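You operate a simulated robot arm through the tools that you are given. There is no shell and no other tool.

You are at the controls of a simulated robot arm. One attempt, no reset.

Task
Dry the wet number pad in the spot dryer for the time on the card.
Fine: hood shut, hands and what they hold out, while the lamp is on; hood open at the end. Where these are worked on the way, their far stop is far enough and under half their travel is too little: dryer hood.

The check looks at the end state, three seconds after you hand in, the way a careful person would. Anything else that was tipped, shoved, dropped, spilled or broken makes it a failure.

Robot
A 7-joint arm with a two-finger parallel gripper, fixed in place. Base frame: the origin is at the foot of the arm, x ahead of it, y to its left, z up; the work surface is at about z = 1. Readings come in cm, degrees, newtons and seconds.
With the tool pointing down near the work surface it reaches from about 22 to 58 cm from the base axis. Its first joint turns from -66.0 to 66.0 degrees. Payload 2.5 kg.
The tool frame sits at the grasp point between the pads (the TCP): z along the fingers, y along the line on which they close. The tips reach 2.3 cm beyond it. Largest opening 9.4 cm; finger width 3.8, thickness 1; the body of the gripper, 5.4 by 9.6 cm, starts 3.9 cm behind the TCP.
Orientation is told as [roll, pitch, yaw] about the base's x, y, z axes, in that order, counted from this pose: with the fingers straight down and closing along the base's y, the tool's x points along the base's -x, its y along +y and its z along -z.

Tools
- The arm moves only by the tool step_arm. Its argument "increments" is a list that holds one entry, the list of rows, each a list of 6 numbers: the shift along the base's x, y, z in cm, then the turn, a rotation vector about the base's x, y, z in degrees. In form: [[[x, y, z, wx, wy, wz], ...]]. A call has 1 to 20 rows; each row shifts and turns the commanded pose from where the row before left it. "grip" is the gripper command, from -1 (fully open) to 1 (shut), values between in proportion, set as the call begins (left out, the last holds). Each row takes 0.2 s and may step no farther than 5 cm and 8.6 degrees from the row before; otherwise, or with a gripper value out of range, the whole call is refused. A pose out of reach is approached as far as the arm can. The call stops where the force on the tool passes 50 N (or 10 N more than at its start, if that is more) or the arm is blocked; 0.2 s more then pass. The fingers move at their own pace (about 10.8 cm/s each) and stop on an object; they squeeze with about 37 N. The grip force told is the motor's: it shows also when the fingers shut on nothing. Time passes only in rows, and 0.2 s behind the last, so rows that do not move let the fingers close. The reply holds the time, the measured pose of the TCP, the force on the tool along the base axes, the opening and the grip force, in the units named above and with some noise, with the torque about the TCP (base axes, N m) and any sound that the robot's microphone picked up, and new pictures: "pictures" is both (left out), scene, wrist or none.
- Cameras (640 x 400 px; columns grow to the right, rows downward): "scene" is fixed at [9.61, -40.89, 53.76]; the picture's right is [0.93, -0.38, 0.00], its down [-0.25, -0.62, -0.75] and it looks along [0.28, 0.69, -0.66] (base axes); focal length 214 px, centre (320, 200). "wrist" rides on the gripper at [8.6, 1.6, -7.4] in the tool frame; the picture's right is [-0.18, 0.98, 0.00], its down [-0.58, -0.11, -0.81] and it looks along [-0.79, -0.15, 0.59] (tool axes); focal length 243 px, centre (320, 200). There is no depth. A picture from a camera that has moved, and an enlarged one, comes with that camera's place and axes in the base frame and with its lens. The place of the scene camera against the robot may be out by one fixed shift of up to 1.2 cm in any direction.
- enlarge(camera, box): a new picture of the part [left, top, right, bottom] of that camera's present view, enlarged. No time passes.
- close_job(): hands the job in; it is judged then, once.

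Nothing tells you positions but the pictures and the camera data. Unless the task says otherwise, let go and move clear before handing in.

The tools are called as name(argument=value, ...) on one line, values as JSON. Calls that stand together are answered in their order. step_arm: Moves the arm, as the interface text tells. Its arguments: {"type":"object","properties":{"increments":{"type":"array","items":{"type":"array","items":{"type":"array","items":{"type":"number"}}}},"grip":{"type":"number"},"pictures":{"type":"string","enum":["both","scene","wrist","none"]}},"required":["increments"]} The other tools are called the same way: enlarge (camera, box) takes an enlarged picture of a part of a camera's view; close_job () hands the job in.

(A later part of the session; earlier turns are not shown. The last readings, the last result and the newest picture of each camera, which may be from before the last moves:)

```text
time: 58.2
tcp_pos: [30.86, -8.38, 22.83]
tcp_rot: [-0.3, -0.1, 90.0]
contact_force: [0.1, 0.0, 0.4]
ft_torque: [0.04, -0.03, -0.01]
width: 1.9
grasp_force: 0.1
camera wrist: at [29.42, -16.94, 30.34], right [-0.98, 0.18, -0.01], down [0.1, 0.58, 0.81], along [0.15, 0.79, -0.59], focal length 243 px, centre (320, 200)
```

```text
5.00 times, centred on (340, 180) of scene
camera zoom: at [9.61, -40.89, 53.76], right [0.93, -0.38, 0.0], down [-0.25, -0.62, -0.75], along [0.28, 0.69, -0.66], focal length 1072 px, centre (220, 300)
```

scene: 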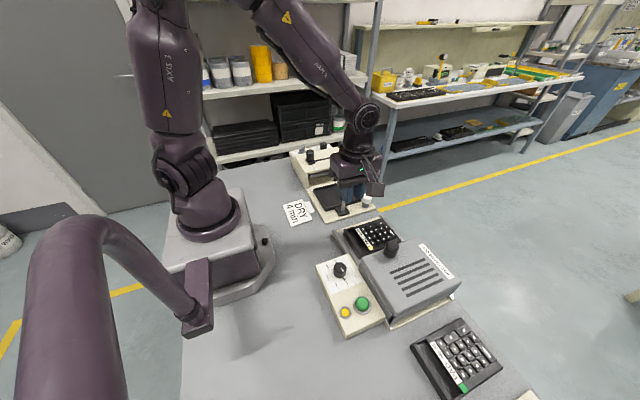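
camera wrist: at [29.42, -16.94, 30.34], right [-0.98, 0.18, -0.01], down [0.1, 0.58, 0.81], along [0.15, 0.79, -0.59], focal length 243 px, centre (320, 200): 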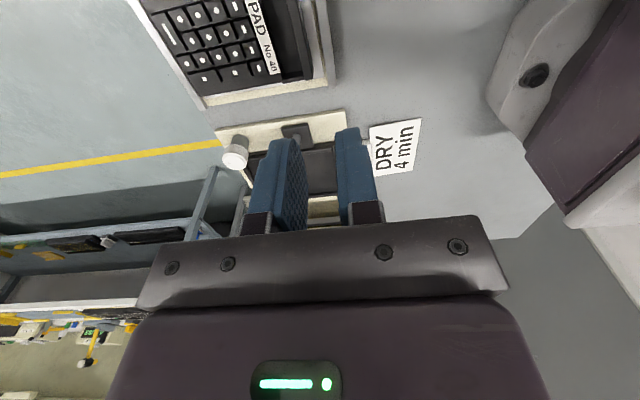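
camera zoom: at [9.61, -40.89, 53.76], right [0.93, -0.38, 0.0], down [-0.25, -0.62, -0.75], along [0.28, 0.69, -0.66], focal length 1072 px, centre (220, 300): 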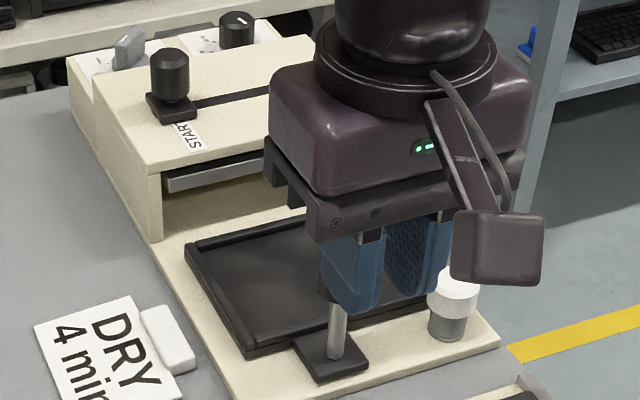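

The pad sits neatly inside the plate area. Next comes the timer: I'll move over the dial with the fingers straddling it along x, away from its pointer.

step_arm(increments=[[[-1.2, -2, -1, 0, 0, 0], [-1.2, -2, -1.5, 0, 0, 0], [-1.2, -2, -2, 0, 0, 0], [-1.2, -1.5, -2, 0, 0, 0], [-0.5, 0, -2, 0, 0, 0], [0, 0, 0, 0, 0, 0]]], grip=-0.064)

enlarge(camera="wrist", box=[220, 40, 420, 240])

enlarge(camera="scene", box=[300, 220, 420, 340])

```text
time: 59.6
tcp_pos: [25.9, -15.5, 14.59]
tcp_rot: [-0.4, 0.0, 90.1]
contact_force: [0.9, 1.1, 0.1]
ft_torque: [-0.02, 0.0, 0.01]
width: 5.01
grasp_force: 0.1
camera wrist: at [24.32, -24.11, 21.96], right [-0.98, 0.18, -0.01], down [0.1, 0.58, 0.81], along [0.15, 0.79, -0.59], focal length 243 px, centre (320, 200)
```

scene: 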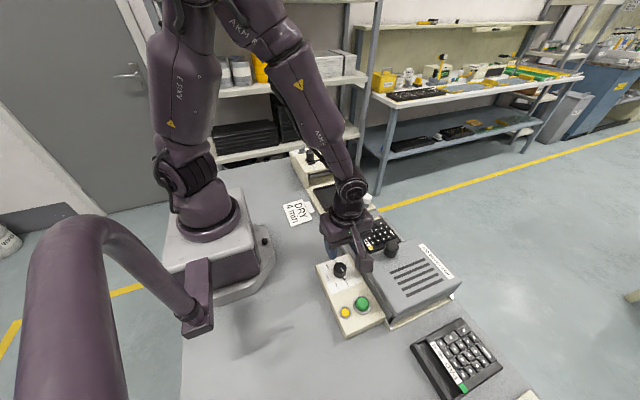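
wrist: 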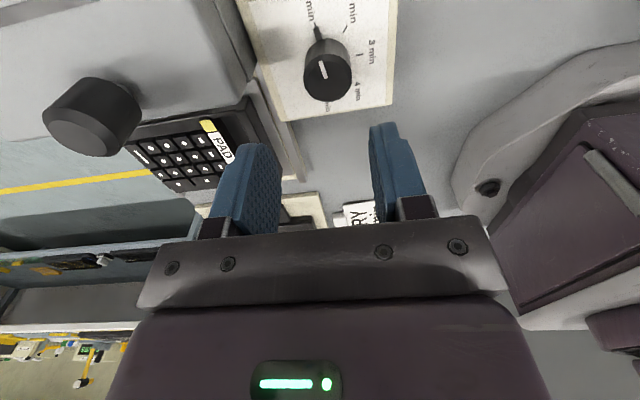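

```text
2.00 times, centred on (320, 140) of wrist
camera zoom: at [24.32, -24.11, 21.96], right [-0.98, 0.18, -0.01], down [0.1, 0.58, 0.81], along [0.15, 0.79, -0.59], focal length 485 px, centre (320, 320)
```

zoom: 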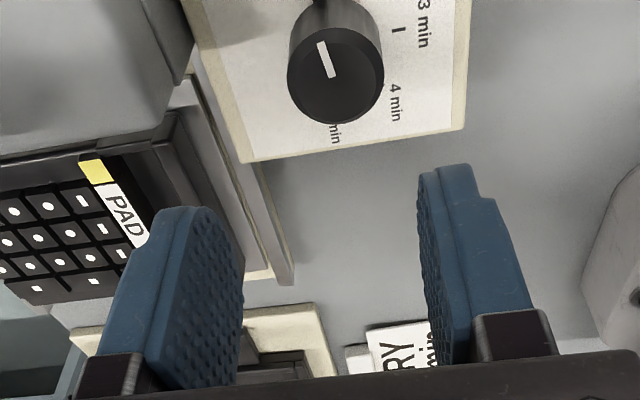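

```text
3.33 times, centred on (360, 280) of scene
camera zoom: at [9.61, -40.89, 53.76], right [0.93, -0.38, 0.0], down [-0.25, -0.62, -0.75], along [0.28, 0.69, -0.66], focal length 715 px, centre (187, -67)
```

zoom: 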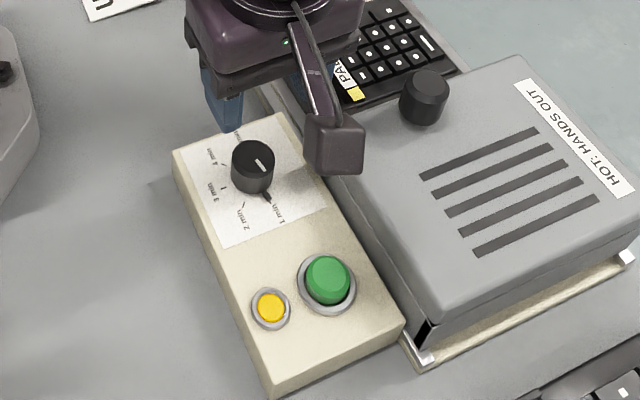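

The dial top centre works out at about (25.3, -15.95, 6.45). I'll centre over it and come down partway.

step_arm(increments=[[[-0.55, -0.45, 0, 0, 0, 0], [0, 0, -2.5, 0, 0, 0], [0, 0, -2.5, 0, 0, 0], [0, 0, -0.6, 0, 0, 0], [0, 0, 0, 0, 0, 0]]])

enlarge(camera="wrist", box=[220, 0, 420, 220])

enlarge(camera="scene", box=[310, 230, 400, 310])

```text
time: 60.8
tcp_pos: [25.21, -16.03, 8.79]
tcp_rot: [-0.4, 0.0, 90.2]
contact_force: [-1.1, 0.0, -0.3]
ft_torque: [-0.02, 0.0, -0.01]
width: 4.98
grasp_force: 0.0
camera wrist: at [23.7, -24.67, 16.36], right [-0.98, 0.18, -0.01], down [0.1, 0.58, 0.81], along [0.15, 0.79, -0.59], focal length 243 px, centre (320, 200)
```

scene: 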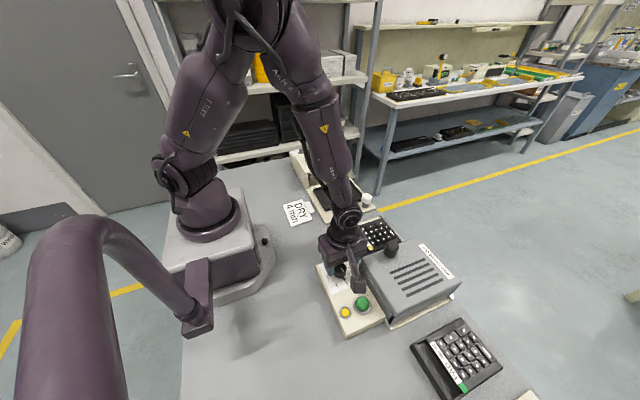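
wrist: 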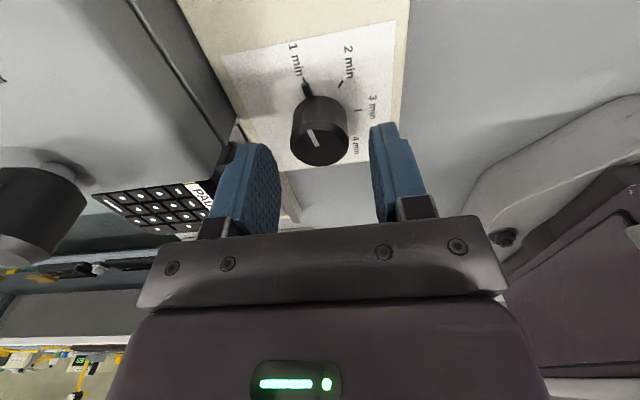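

```text
1.82 times, centred on (320, 110) of wrist
camera zoom: at [23.7, -24.67, 16.36], right [-0.98, 0.18, -0.01], down [0.1, 0.58, 0.81], along [0.15, 0.79, -0.59], focal length 441 px, centre (320, 364)
```

zoom: 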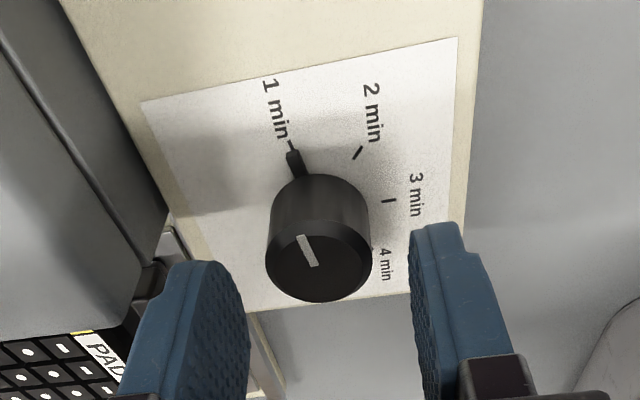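

```text
5.00 times, centred on (355, 270) of scene
camera zoom: at [9.61, -40.89, 53.76], right [0.93, -0.38, 0.0], down [-0.25, -0.62, -0.75], along [0.28, 0.69, -0.66], focal length 1072 px, centre (145, -150)
```

zoom: 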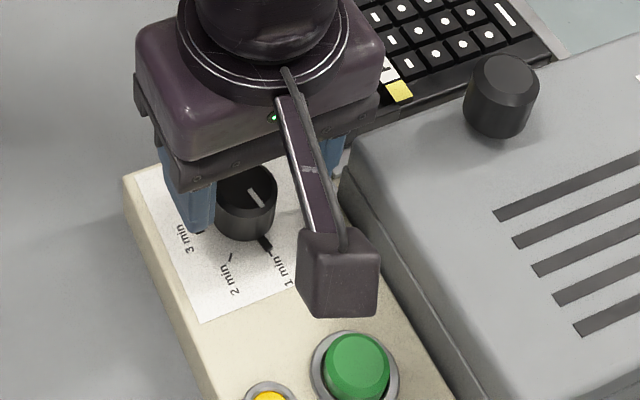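

step_arm(increments=[[[0.05, 0, -0.8, 0, 0, 0], [0, 0, -0.6, 0, 0, 0], [0, 0, -0.4, 0, 0, 0], [0, 0, 0, 0, 0, 0]]], pictures="none")

step_arm(increments=[[[0, 0, 0, 0, 0, 0], [0, 0, 0, 0, 0, 0], [0, 0, 0, 0, 0, 0]]], grip=1.0)

enlarge(camera="wrist", box=[220, 0, 420, 220])

```text
time: 61.8
tcp_pos: [25.15, -16.04, 7.06]
tcp_rot: [-0.5, -0.1, 90.0]
contact_force: [-0.5, -0.3, -0.3]
ft_torque: [0.01, -0.02, 0.0]
width: 4.99
grasp_force: 0.0
```

```text
time: 62.6
tcp_pos: [25.26, -16.12, 7.04]
tcp_rot: [-0.6, -0.1, 90.1]
contact_force: [13.2, -0.1, -13.0]
ft_torque: [-0.13, 0.52, -0.04]
width: 3.16
grasp_force: 44.6
camera wrist: at [23.74, -24.76, 14.63], right [-0.98, 0.18, -0.01], down [0.1, 0.58, 0.81], along [0.15, 0.79, -0.59], focal length 243 px, centre (320, 200)
```

scene: 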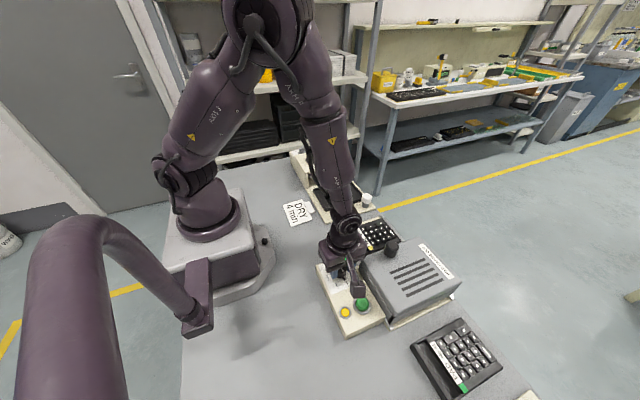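
wrist: 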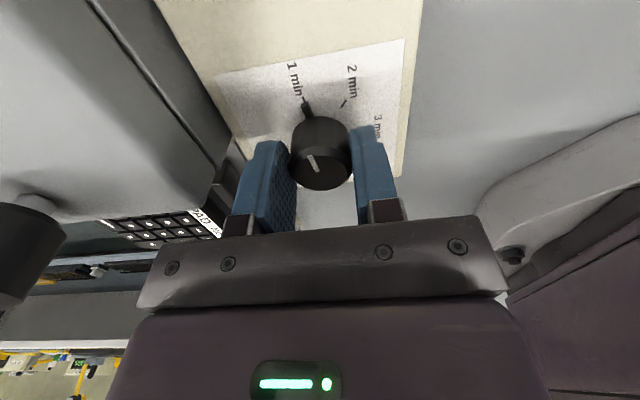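

```text
1.82 times, centred on (320, 110) of wrist
camera zoom: at [23.74, -24.76, 14.63], right [-0.98, 0.18, -0.01], down [0.1, 0.58, 0.81], along [0.15, 0.79, -0.59], focal length 441 px, centre (320, 364)
```

zoom: 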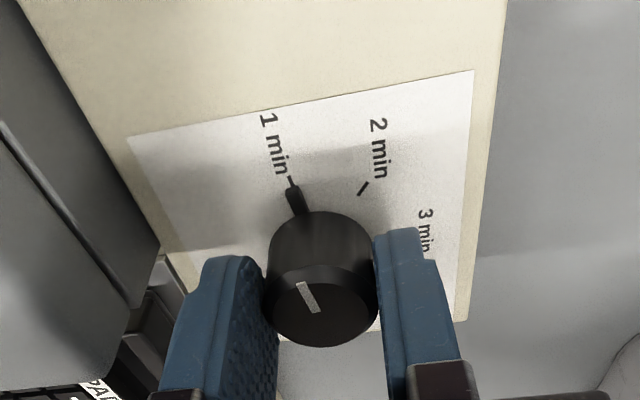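

The dial is gripped at 3.16 cm with a little side load. I'll trim the centring and then turn it clockwise, as seen from above.

step_arm(increments=[[[0.1, 0, 0, 0, 0, 0], [0, 0, 0, 0, 0, 0]]], pictures="none")

step_arm(increments=[[[0.05, 0, -0.05, 0, 0, 0], [0, 0, 0, 0, 0, -3], [0, 0, 0, 0, 0, -3], [0, 0, 0, 0, 0, 0]]])

enlarge(camera="wrist", box=[220, 0, 420, 220])

```text
time: 63.2
tcp_pos: [25.32, -16.06, 7.1]
tcp_rot: [-0.4, -0.1, 90.0]
contact_force: [8.2, 0.8, -14.5]
ft_torque: [-0.15, 0.32, 0.0]
width: 3.16
grasp_force: 45.1
```

```text
time: 64.2
tcp_pos: [25.25, -16.09, 6.99]
tcp_rot: [-0.2, -0.2, 84.1]
contact_force: [-10.9, 19.4, 33.8]
ft_torque: [0.41, 0.74, 0.05]
width: 3.16
grasp_force: 45.3
camera wrist: at [22.89, -24.55, 14.62], right [-0.96, 0.28, 0.0], down [0.17, 0.56, 0.81], along [0.23, 0.77, -0.59], focal length 243 px, centre (320, 200)
```

scene: 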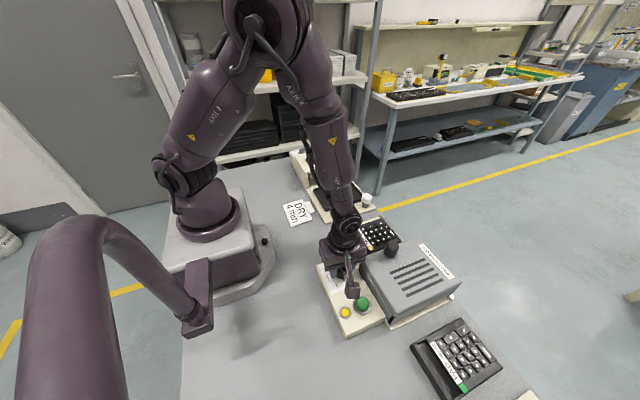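
wrist: 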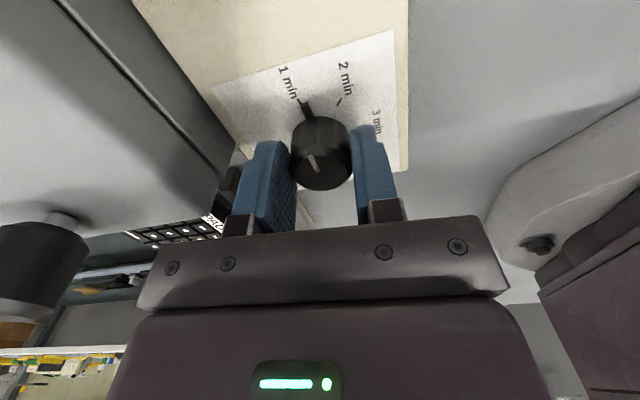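

```text
1.82 times, centred on (320, 110) of wrist
camera zoom: at [22.89, -24.55, 14.62], right [-0.96, 0.28, 0.0], down [0.17, 0.56, 0.81], along [0.23, 0.77, -0.59], focal length 441 px, centre (320, 364)
```

zoom: 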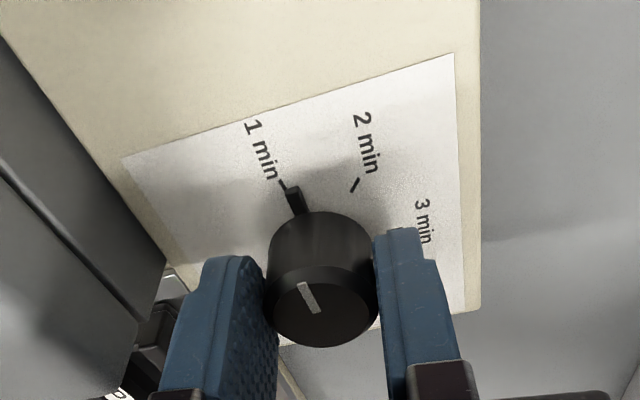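

The dial follows the gripper. I'll relieve the vertical load and keep turning in stages.

step_arm(increments=[[[-0.03, 0.05, 0.07, 0, 0, 0], [0, 0, 0, 0, 0, -5], [0, 0, 0, 0, 0, -5], [0, 0, 0, 0, 0, 0]]], pictures="none")

step_arm(increments=[[[0, 0, 0, 0, 0, -6], [0, 0, 0, 0, 0, -6], [0, 0, 0, 0, 0, 0]]], pictures="none")

```text
time: 65.2
tcp_pos: [25.27, -16.05, 7.09]
tcp_rot: [-0.3, -0.1, 74.0]
contact_force: [-4.6, 4.0, -13.8]
ft_torque: [0.7, 0.39, -0.02]
width: 3.15
grasp_force: 45.1
```

```text
time: 66.0
tcp_pos: [25.22, -16.14, 7.15]
tcp_rot: [-0.3, -0.2, 62.0]
contact_force: [-0.7, 4.1, -36.4]
ft_torque: [0.36, 0.42, -0.01]
width: 3.13
grasp_force: 45.3
```

step_arm(increments=[[[0, 0, -0.07, 0, 0, 0], [0, 0, 0, 0, 0, -5], [0, 0, 0, 0, 0, 0]]], pictures="none")

step_arm(increments=[[[0, 0, 0, 0, 0, -6], [0, 0, 0, 0, 0, -6], [0, 0, 0, 0, 0, 0]]])

enlarge(camera="wrist", box=[220, 0, 420, 220])

```text
time: 66.8
tcp_pos: [25.26, -16.12, 7.27]
tcp_rot: [-0.3, 0.0, 57.1]
contact_force: [-14.3, 7.6, 12.7]
ft_torque: [0.36, 0.68, 0.01]
width: 3.16
grasp_force: 44.8
```

```text
time: 67.6
tcp_pos: [25.2, -16.16, 7.21]
tcp_rot: [-0.2, 0.2, 45.0]
contact_force: [-21.7, 5.0, 36.1]
ft_torque: [0.54, 0.75, 0.0]
width: 3.16
grasp_force: 44.5
camera wrist: at [18.08, -21.01, 14.67], right [-0.56, 0.83, 0.0], down [0.49, 0.34, 0.81], along [0.67, 0.45, -0.59], focal length 243 px, centre (320, 200)
```

scene: 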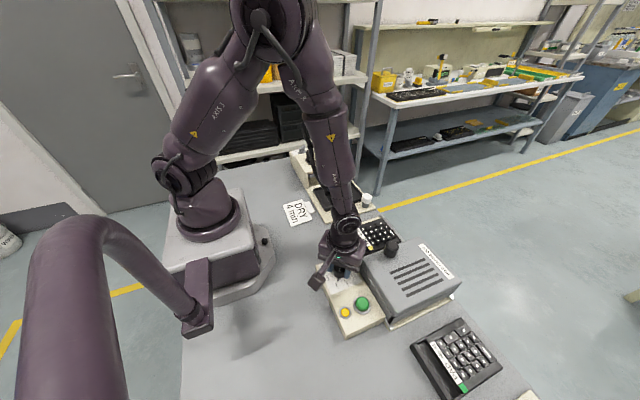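
wrist: 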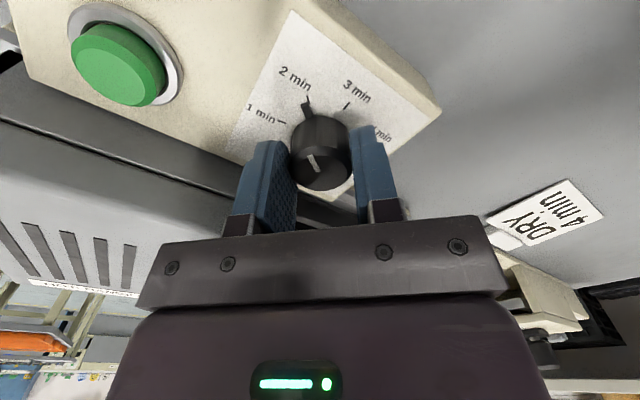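

```text
1.82 times, centred on (320, 110) of wrist
camera zoom: at [18.08, -21.01, 14.67], right [-0.56, 0.83, 0.0], down [0.49, 0.34, 0.81], along [0.67, 0.45, -0.59], focal length 441 px, centre (320, 364)
```

zoom: 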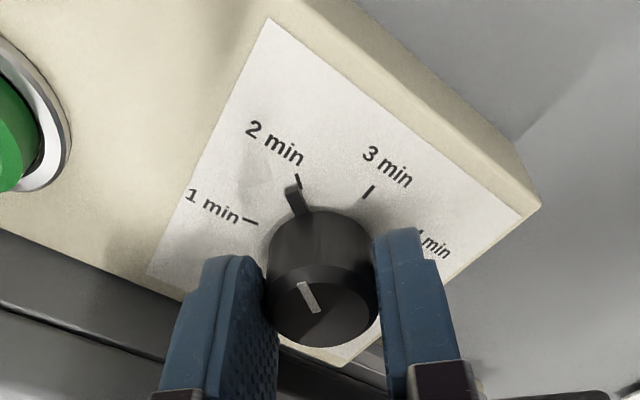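

After 45° the pointer sits exactly on 2 min, so 4 min needs 135° in all, a final yaw near -45°. I'll relieve the loads and continue.

step_arm(increments=[[[-0.05, 0.02, 0.07, 0, 0, 0], [0, 0, 0, 0, 0, -5], [0, 0, 0, 0, 0, -5], [0, 0, 0, 0, 0, 0]]], pictures="none")

step_arm(increments=[[[0, 0, 0, 0, 0, -5], [0, 0, 0, 0, 0, -5], [0, 0, 0, 0, 0, 0]]], pictures="none")

```text
time: 68.6
tcp_pos: [25.2, -16.04, 7.21]
tcp_rot: [-0.3, 0.0, 35.0]
contact_force: [-16.0, 4.1, 15.5]
ft_torque: [0.17, 0.94, 0.02]
width: 3.18
grasp_force: 44.5
```

```text
time: 69.4
tcp_pos: [25.14, -16.07, 7.12]
tcp_rot: [-0.2, 0.1, 25.0]
contact_force: [-16.9, 1.7, 8.9]
ft_torque: [0.34, 0.61, 0.02]
width: 3.15
grasp_force: 45.4
```

step_arm(increments=[[[-0.04, 0, 0.02, 0, 0, 0], [0, 0, 0, 0, 0, -6], [0, 0, 0, 0, 0, -6], [0, 0, 0, 0, 0, 0]]], pictures="none")

step_arm(increments=[[[0, 0, 0, 0, 0, -6], [0, 0, 0, 0, 0, -7], [0, 0, 0, 0, 0, 0]]])

enlarge(camera="wrist", box=[220, 0, 420, 220])

```text
time: 70.4
tcp_pos: [25.15, -16.06, 7.04]
tcp_rot: [-0.3, 0.0, 13.0]
contact_force: [-9.1, -2.0, -34.1]
ft_torque: [0.52, -0.1, -0.01]
width: 3.14
grasp_force: 45.1
```

```text
time: 71.2
tcp_pos: [25.17, -16.0, 7.11]
tcp_rot: [-0.3, 0.1, 0.0]
contact_force: [-3.8, 4.9, -35.9]
ft_torque: [0.52, -0.15, -0.04]
width: 3.15
grasp_force: 45.2
camera wrist: at [16.67, -14.32, 14.71], right [0.18, 0.98, -0.01], down [0.58, -0.1, 0.81], along [0.79, -0.15, -0.59], focal length 243 px, centre (320, 200)
```

scene: 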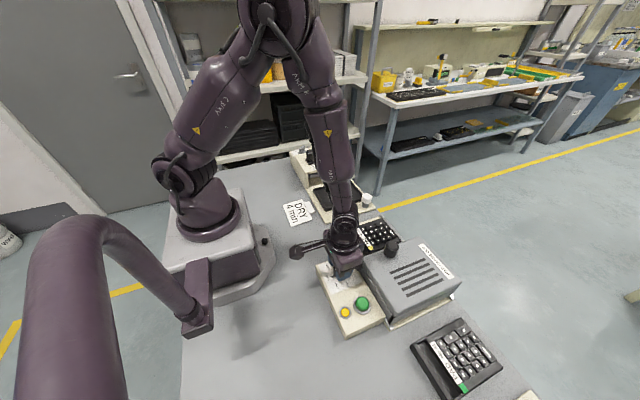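
wrist: 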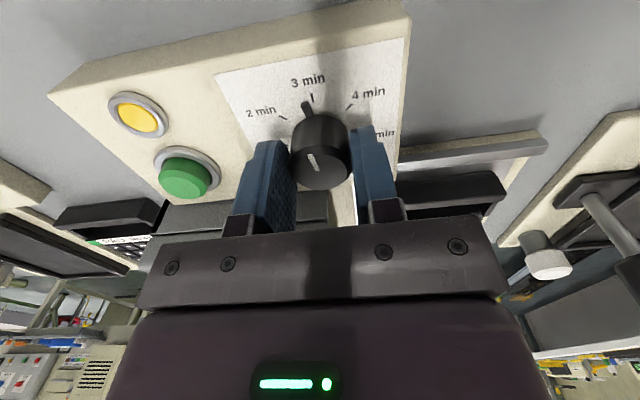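

```text
1.82 times, centred on (320, 110) of wrist
camera zoom: at [16.67, -14.32, 14.71], right [0.18, 0.98, -0.01], down [0.58, -0.1, 0.81], along [0.79, -0.15, -0.59], focal length 441 px, centre (320, 364)
```

zoom: 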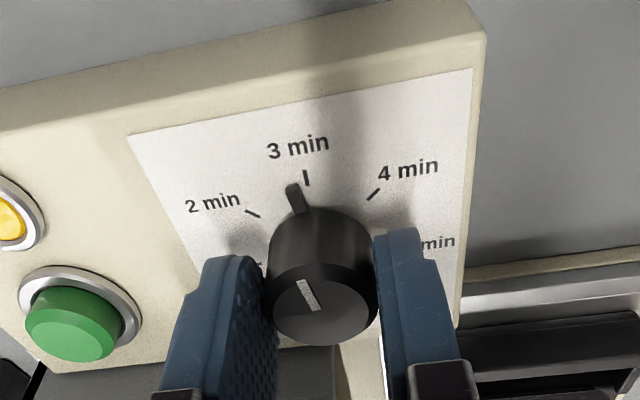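

At 90° the pointer is still short of the 3 tick, so the spacing is nearer 50° per mark. I'll keep turning and align by eye on the 4 min tick.

step_arm(increments=[[[0, 0, -0.07, 0, 0, 0], [0, 0, 0, 0, 0, -5], [0, 0, 0, 0, 0, -5], [0, 0, 0, 0, 0, 0]]], pictures="none")

step_arm(increments=[[[0, 0, 0, 0, 0, -5], [0, 0, 0, 0, 0, -5], [0, 0, 0, 0, 0, 0]]], pictures="none")

```text
time: 72.2
tcp_pos: [25.32, -16.0, 7.06]
tcp_rot: [-0.3, 0.1, -9.9]
contact_force: [-9.6, 22.6, 35.2]
ft_torque: [1.03, 0.09, 0.02]
width: 3.19
grasp_force: 45.2
```

```text
time: 73.0
tcp_pos: [25.1, -15.85, 7.01]
tcp_rot: [-0.2, 0.2, -19.9]
contact_force: [-9.1, 25.2, 34.4]
ft_torque: [1.06, -0.19, 0.05]
width: 3.18
grasp_force: 44.8
```

step_arm(increments=[[[-0.03, 0.07, 0.06, 0, 0, 0], [0, 0, 0, 0, 0, -5], [0, 0, 0, 0, 0, -5], [0, 0, 0, 0, 0, 0]]], pictures="none")

step_arm(increments=[[[0, 0, 0, 0, 0, -5], [0, 0, 0, 0, 0, -5], [0, 0, 0, 0, 0, 0]]])

enlarge(camera="wrist", box=[220, 0, 420, 220])

```text
time: 74.0
tcp_pos: [25.26, -15.98, 6.98]
tcp_rot: [-0.4, -0.1, -30.0]
contact_force: [7.7, 8.7, -36.8]
ft_torque: [0.54, -0.36, 0.0]
width: 3.17
grasp_force: 45.3
```

```text
time: 74.8
tcp_pos: [25.21, -15.98, 7.16]
tcp_rot: [-0.4, 0.0, -39.9]
contact_force: [1.9, 17.5, -17.0]
ft_torque: [0.3, -0.88, -0.01]
width: 3.17
grasp_force: 45.3
camera wrist: at [19.82, -9.1, 14.68], right [0.77, 0.64, -0.01], down [0.38, -0.45, 0.81], along [0.51, -0.63, -0.59], focal length 243 px, centre (320, 200)
```

scene: 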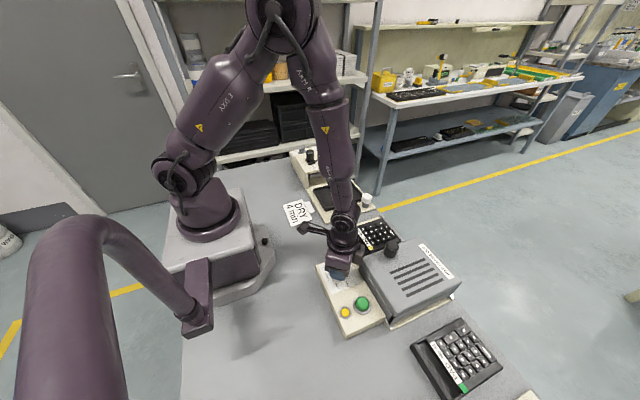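
wrist: 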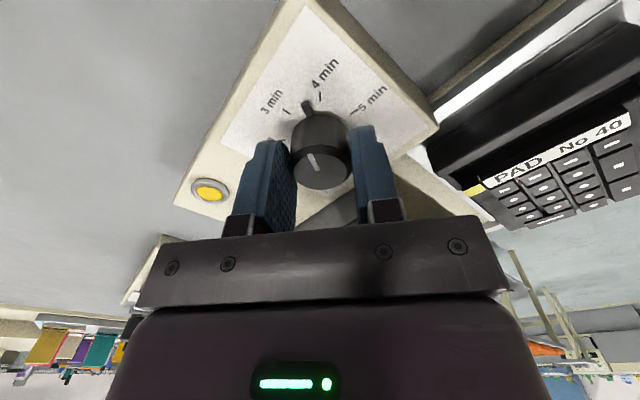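

```text
1.82 times, centred on (320, 110) of wrist
camera zoom: at [19.82, -9.1, 14.68], right [0.77, 0.64, -0.01], down [0.38, -0.45, 0.81], along [0.51, -0.63, -0.59], focal length 441 px, centre (320, 364)
```

zoom: 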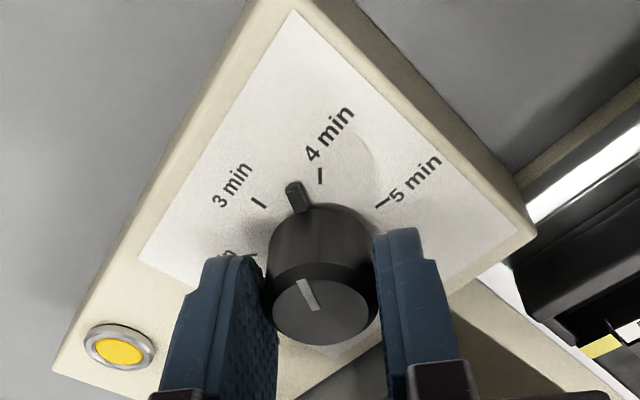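

The pointer is between 3 and 4 min, with about 20° left to go. I'll turn most of that and check.

step_arm(increments=[[[0, 0.04, -0.03, 0, 0, 0], [0, 0, 0, 0, 0, -6], [0, 0, 0, 0, 0, -6], [0, 0, 0, 0, 0, 0]]], pictures="none")

step_arm(increments=[[[0, 0, 0, 0, 0, -6], [0, 0, 0, 0, 0, 0]]], pictures="wrist")

enlarge(camera="wrist", box=[260, 60, 380, 180])

```text
time: 75.8
tcp_pos: [25.38, -16.08, 7.26]
tcp_rot: [-0.3, 0.0, -51.9]
contact_force: [-4.5, 23.4, 27.2]
ft_torque: [0.69, -0.29, 0.0]
width: 3.18
grasp_force: 44.6
```

```text
time: 76.4
tcp_pos: [25.19, -16.0, 7.09]
tcp_rot: [-0.3, -0.1, -57.9]
contact_force: [1.5, 20.4, 29.9]
ft_torque: [0.97, -0.12, -0.04]
width: 3.18
grasp_force: 45.0
camera wrist: at [22.25, -7.76, 14.62], right [0.93, 0.37, -0.01], down [0.22, -0.55, 0.81], along [0.29, -0.75, -0.59], focal length 243 px, centre (320, 200)
```

wrist: 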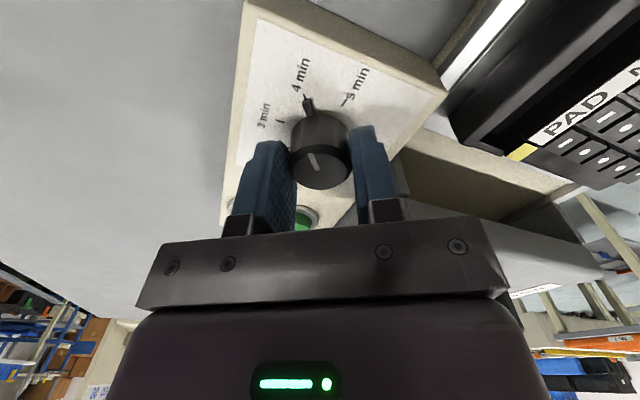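

```text
3.33 times, centred on (320, 120) of wrist
camera zoom: at [22.25, -7.76, 14.62], right [0.93, 0.37, -0.01], down [0.22, -0.55, 0.81], along [0.29, -0.75, -0.59], focal length 809 px, centre (320, 467)
```

zoom: 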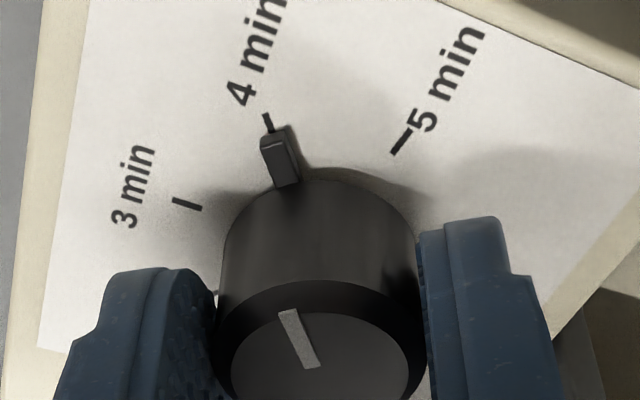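

The pointer is almost on the 4 min tick. I'll add a last 2° and then let go.

step_arm(increments=[[[0, 0.04, 0.05, 0, 0, -2], [0, 0, 0, 0, 0, 0]]], pictures="wrist")

enlarge(camera="wrist", box=[260, 60, 380, 180])

```text
time: 77.0
tcp_pos: [25.27, -16.05, 7.13]
tcp_rot: [-0.3, -0.1, -59.9]
contact_force: [8.7, 14.5, 1.9]
ft_torque: [1.02, -0.13, 0.04]
width: 3.17
grasp_force: 45.2
camera wrist: at [22.55, -7.65, 14.61], right [0.94, 0.33, -0.01], down [0.2, -0.55, 0.81], along [0.27, -0.76, -0.59], focal length 243 px, centre (320, 200)
```

wrist: 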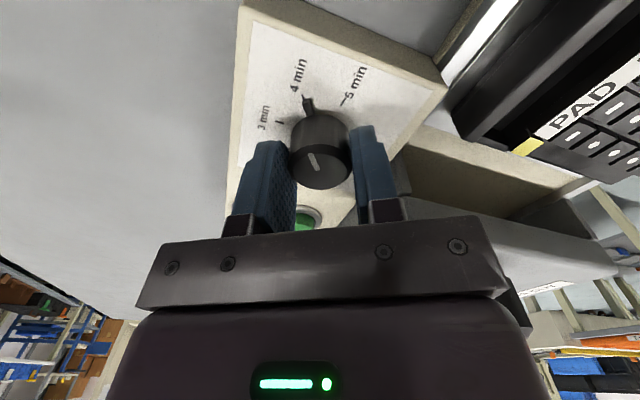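

```text
3.33 times, centred on (320, 120) of wrist
camera zoom: at [22.55, -7.65, 14.61], right [0.94, 0.33, -0.01], down [0.2, -0.55, 0.81], along [0.27, -0.76, -0.59], focal length 809 px, centre (320, 467)
```

zoom: 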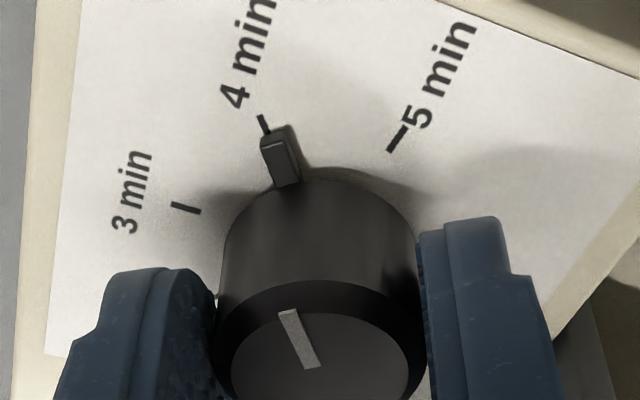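

The pointer is aligned with 4 min. I'll release and raise to confirm.

step_arm(increments=[[[0, 0, 0, 0, 0, 0], [0, 0, 0, 0, 0, 0], [0, 0, 1, 0, 0, 0], [0, 0, 3, 0, 0, 0], [0, 0, 4, 0, 0, 0], [0, 0, 4, 0, 0, 0]]], grip=-0.064)

enlarge(camera="wrist", box=[220, 0, 420, 200])

enlarge(camera="scene", box=[310, 240, 390, 320])

```text
time: 78.4
tcp_pos: [25.38, -16.23, 19.17]
tcp_rot: [-0.5, -0.1, -59.9]
contact_force: [0.8, 0.5, 0.0]
ft_torque: [-0.02, -0.01, -0.01]
width: 5.0
grasp_force: 0.0
camera wrist: at [22.64, -7.85, 26.69], right [0.94, 0.33, -0.01], down [0.2, -0.55, 0.81], along [0.26, -0.76, -0.59], focal length 243 px, centre (320, 200)
```

scene: 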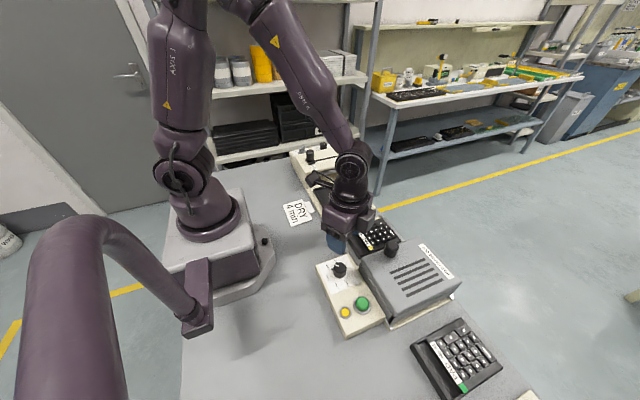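
wrist: 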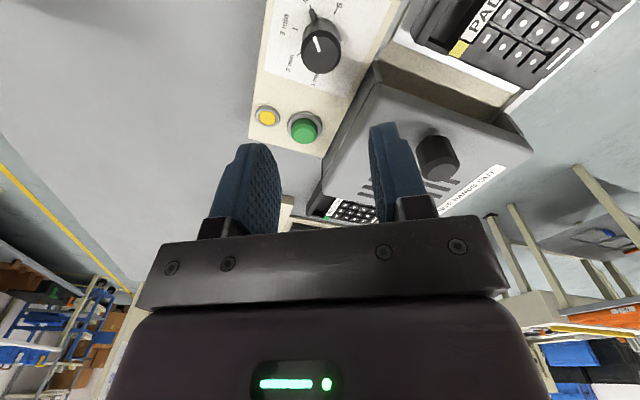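

```text
2.00 times, centred on (320, 100) of wrist
camera zoom: at [22.64, -7.85, 26.69], right [0.94, 0.33, -0.01], down [0.2, -0.55, 0.81], along [0.26, -0.76, -0.59], focal length 485 px, centre (320, 400)
```

zoom: 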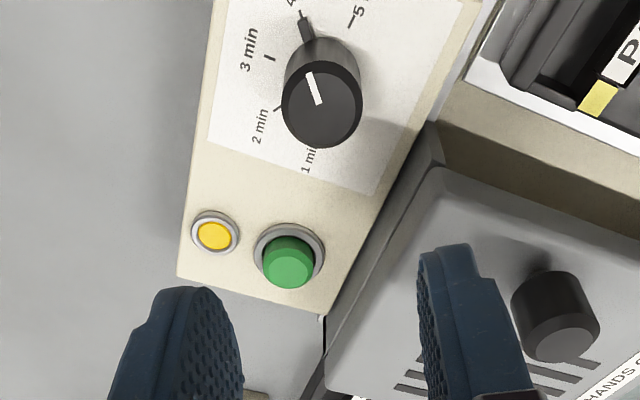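

```text
5.00 times, centred on (350, 280) of scene
camera zoom: at [9.61, -40.89, 53.76], right [0.93, -0.38, 0.0], down [-0.25, -0.62, -0.75], along [0.28, 0.69, -0.66], focal length 1072 px, centre (170, -200)
```

zoom: 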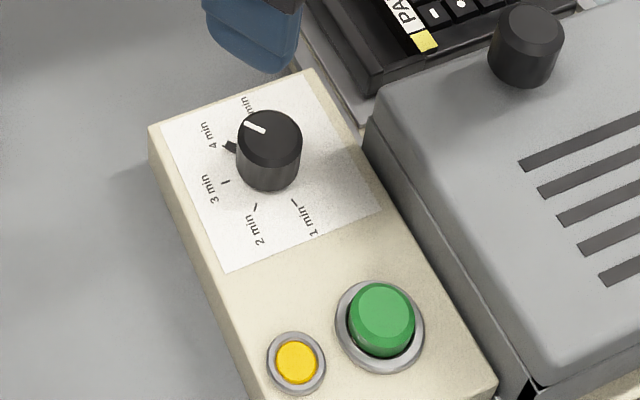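

The dial reads 4 min. Now the hood: its knob top is about (37.0, -18.45, 12.2), so I'll square the gripper up over it, closing along y.

step_arm(increments=[[[1.5, -0.3, 0, 0, 0, 7.5], [1.5, -0.3, 0, 0, 0, 7.5], [1.5, -0.3, 0, 0, 0, 7.5], [1.5, -0.3, 0, 0, 0, 7.5], [1.5, -0.3, 0, 0, 0, 7.5], [1.5, -0.3, 0, 0, 0, 7.5], [1.5, -0.3, 0, 0, 0, 7.5], [1.1, -0.1, 0, 0, 0, 7.4], [0, 0, 0, 0, 0, 0]]], grip=-0.277)

enlarge(camera="wrist", box=[220, 0, 420, 220])

```text
time: 80.4
tcp_pos: [36.92, -17.93, 19.13]
tcp_rot: [-0.4, -0.1, 0.0]
contact_force: [-0.6, 0.4, -0.8]
ft_torque: [-0.01, 0.0, 0.0]
width: 5.98
grasp_force: 0.2
camera wrist: at [28.38, -16.36, 26.67], right [0.18, 0.98, -0.01], down [0.58, -0.1, 0.81], along [0.79, -0.15, -0.59], focal length 243 px, centre (320, 200)
```

scene: 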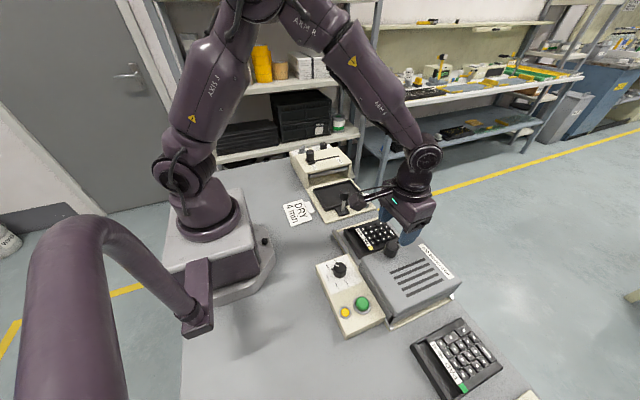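
wrist: 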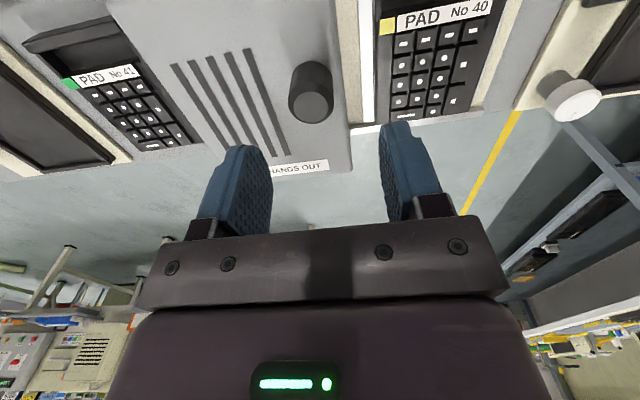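

```text
1.82 times, centred on (320, 110) of wrist
camera zoom: at [28.38, -16.36, 26.67], right [0.18, 0.98, -0.01], down [0.58, -0.1, 0.81], along [0.79, -0.15, -0.59], focal length 441 px, centre (320, 364)
```

zoom: 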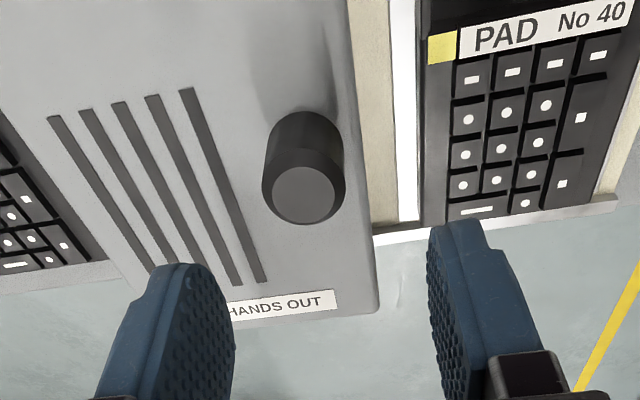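

step_arm(increments=[[[0.2, -0.65, 0, 0, 0, 0], [0, 0, -2.5, 0, 0, 0], [0, 0, -2.5, 0, 0, 0], [0, 0, -1.5, 0, 0, 0], [0, 0, 0, 0, 0, 0]]])

enlarge(camera="wrist", box=[220, 0, 420, 220])

enlarge(camera="scene", box=[350, 200, 450, 290])

```text
time: 81.6
tcp_pos: [36.96, -18.71, 12.71]
tcp_rot: [-0.4, -0.1, 0.1]
contact_force: [0.1, 0.1, 0.9]
ft_torque: [-0.02, 0.03, 0.03]
width: 6.01
grasp_force: 0.0
camera wrist: at [28.34, -16.94, 20.16], right [0.18, 0.98, -0.01], down [0.58, -0.1, 0.81], along [0.79, -0.15, -0.59], focal length 243 px, centre (320, 200)
```

scene: 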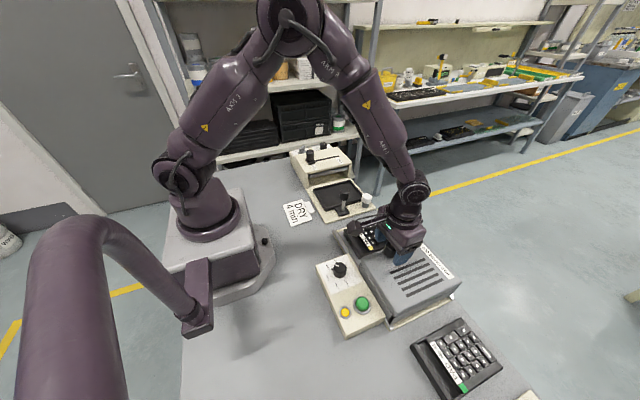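
wrist: 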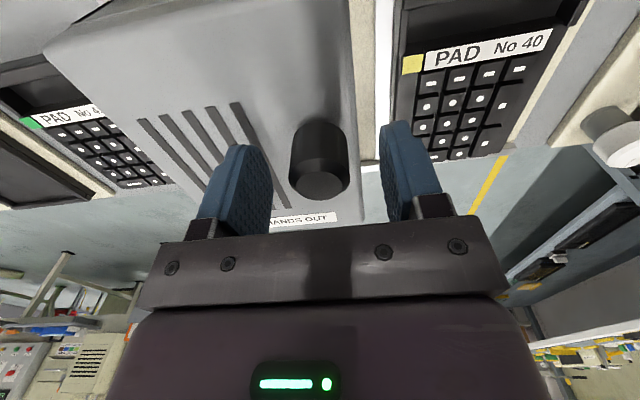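

```text
1.82 times, centred on (320, 110) of wrist
camera zoom: at [28.34, -16.94, 20.16], right [0.18, 0.98, -0.01], down [0.58, -0.1, 0.81], along [0.79, -0.15, -0.59], focal length 441 px, centre (320, 364)
```

zoom: 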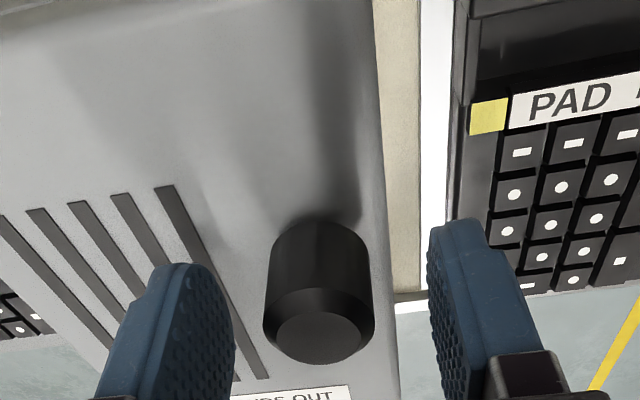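

```text
4.44 times, centred on (400, 245) of scene
camera zoom: at [9.61, -40.89, 53.76], right [0.93, -0.38, 0.0], down [-0.25, -0.62, -0.75], along [0.28, 0.69, -0.66], focal length 953 px, centre (-36, 0)
```

zoom: 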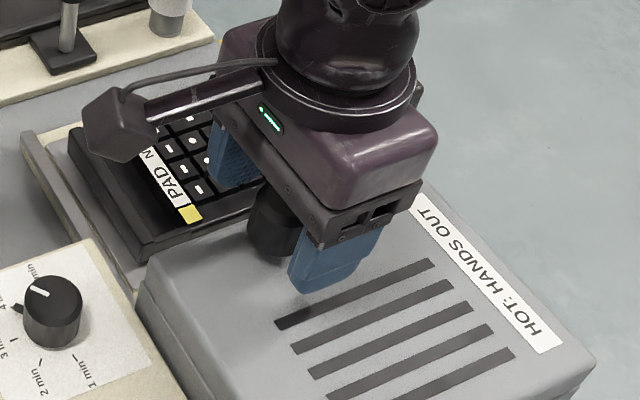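

step_arm(increments=[[[0.15, 0.05, -1, 0, 0, 0], [0, 0, -0.8, 0, 0, 0], [0, 0, 0, 0, 0, 0]]], pictures="none")

step_arm(increments=[[[0, 0, 0, 0, 0, 0], [0, 0, 0, 0, 0, 0], [0, 0, 0, 0, 0, 0]]], grip=0.6)

enlarge(camera="wrist", box=[220, 0, 420, 220])

```text
time: 82.4
tcp_pos: [37.21, -18.62, 10.92]
tcp_rot: [-0.4, -0.1, 0.0]
contact_force: [0.6, -0.4, 0.6]
ft_torque: [0.02, -0.02, 0.0]
width: 6.01
grasp_force: 0.0
```

```text
time: 83.2
tcp_pos: [37.14, -18.67, 10.85]
tcp_rot: [-0.4, 0.0, 0.0]
contact_force: [1.5, -1.7, -2.6]
ft_torque: [1.02, -0.29, 0.03]
width: 2.97
grasp_force: 45.0
camera wrist: at [28.68, -16.94, 18.37], right [0.19, 0.98, -0.01], down [0.58, -0.1, 0.81], along [0.79, -0.15, -0.59], focal length 243 px, centre (320, 200)
```

scene: 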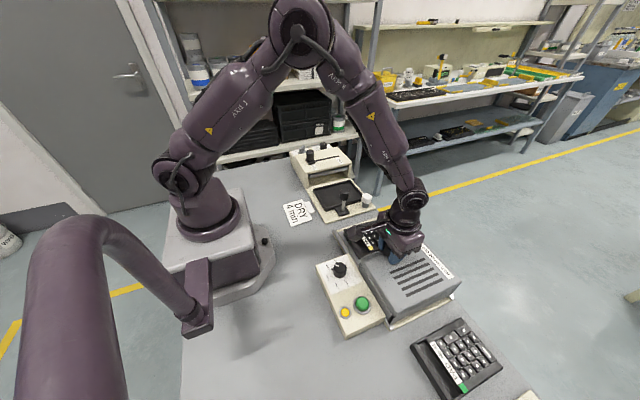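
wrist: 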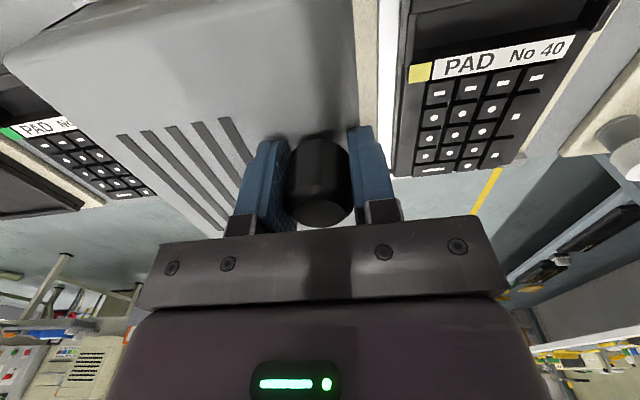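

```text
1.82 times, centred on (320, 110) of wrist
camera zoom: at [28.68, -16.94, 18.37], right [0.19, 0.98, -0.01], down [0.58, -0.1, 0.81], along [0.79, -0.15, -0.59], focal length 441 px, centre (320, 364)
```

zoom: 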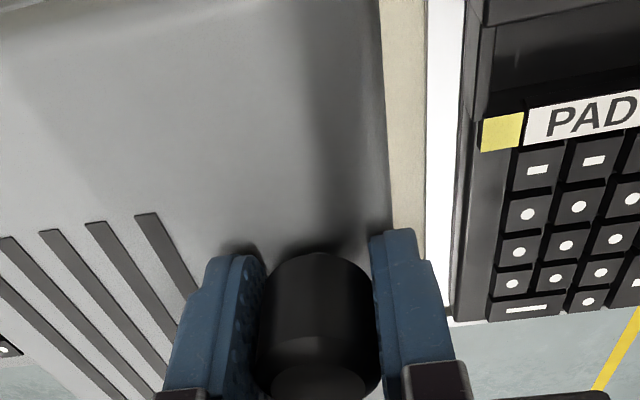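

The hood knob is gripped. I'll start sliding it toward +y in small steps and watch the force.

step_arm(increments=[[[0, 0.3, 0, 0, 0, 0], [0, 0.4, 0, 0, 0, 0], [0, 0.5, 0, 0, 0, 0], [0, 0, 0, 0, 0, 0]]])

enlarge(camera="scene", box=[330, 210, 470, 330])

```text
time: 84.2
tcp_pos: [37.25, -17.5, 10.87]
tcp_rot: [-0.4, -0.2, -0.1]
contact_force: [-0.7, -1.0, 7.4]
ft_torque: [0.93, 0.38, -0.15]
width: 2.99
grasp_force: 44.7
camera wrist: at [28.68, -15.76, 18.37], right [0.19, 0.98, -0.01], down [0.58, -0.1, 0.81], along [0.79, -0.15, -0.59], focal length 243 px, centre (320, 200)
```

scene: 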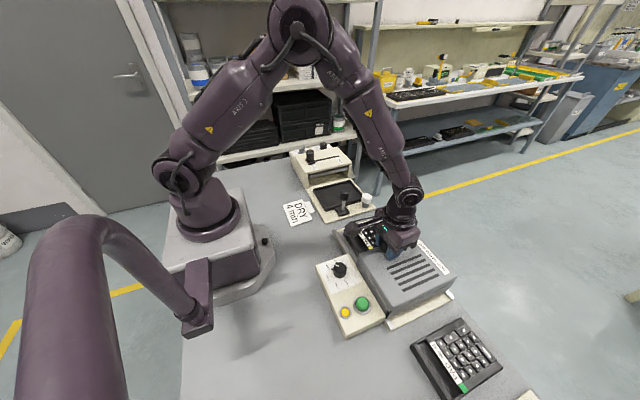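
wrist: 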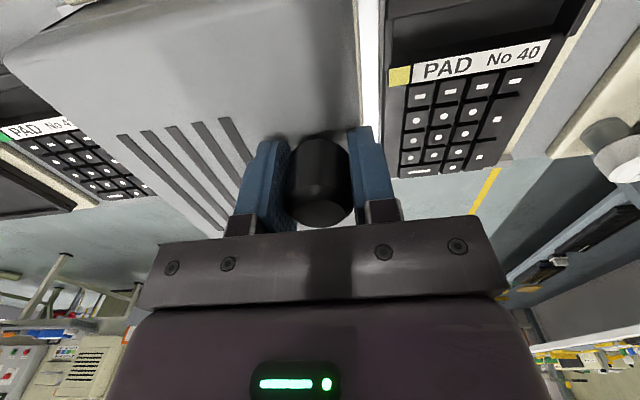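

```text
3.33 times, centred on (400, 270) of scene
camera zoom: at [9.61, -40.88, 53.77], right [0.93, -0.38, 0.0], down [-0.25, -0.62, -0.75], along [0.28, 0.69, -0.66], focal length 715 px, centre (53, -33)
```

zoom: 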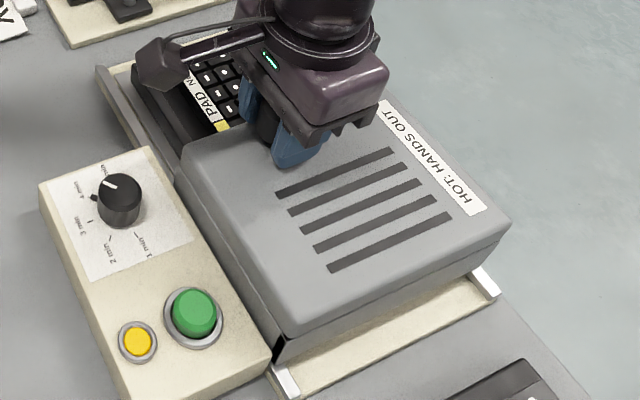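

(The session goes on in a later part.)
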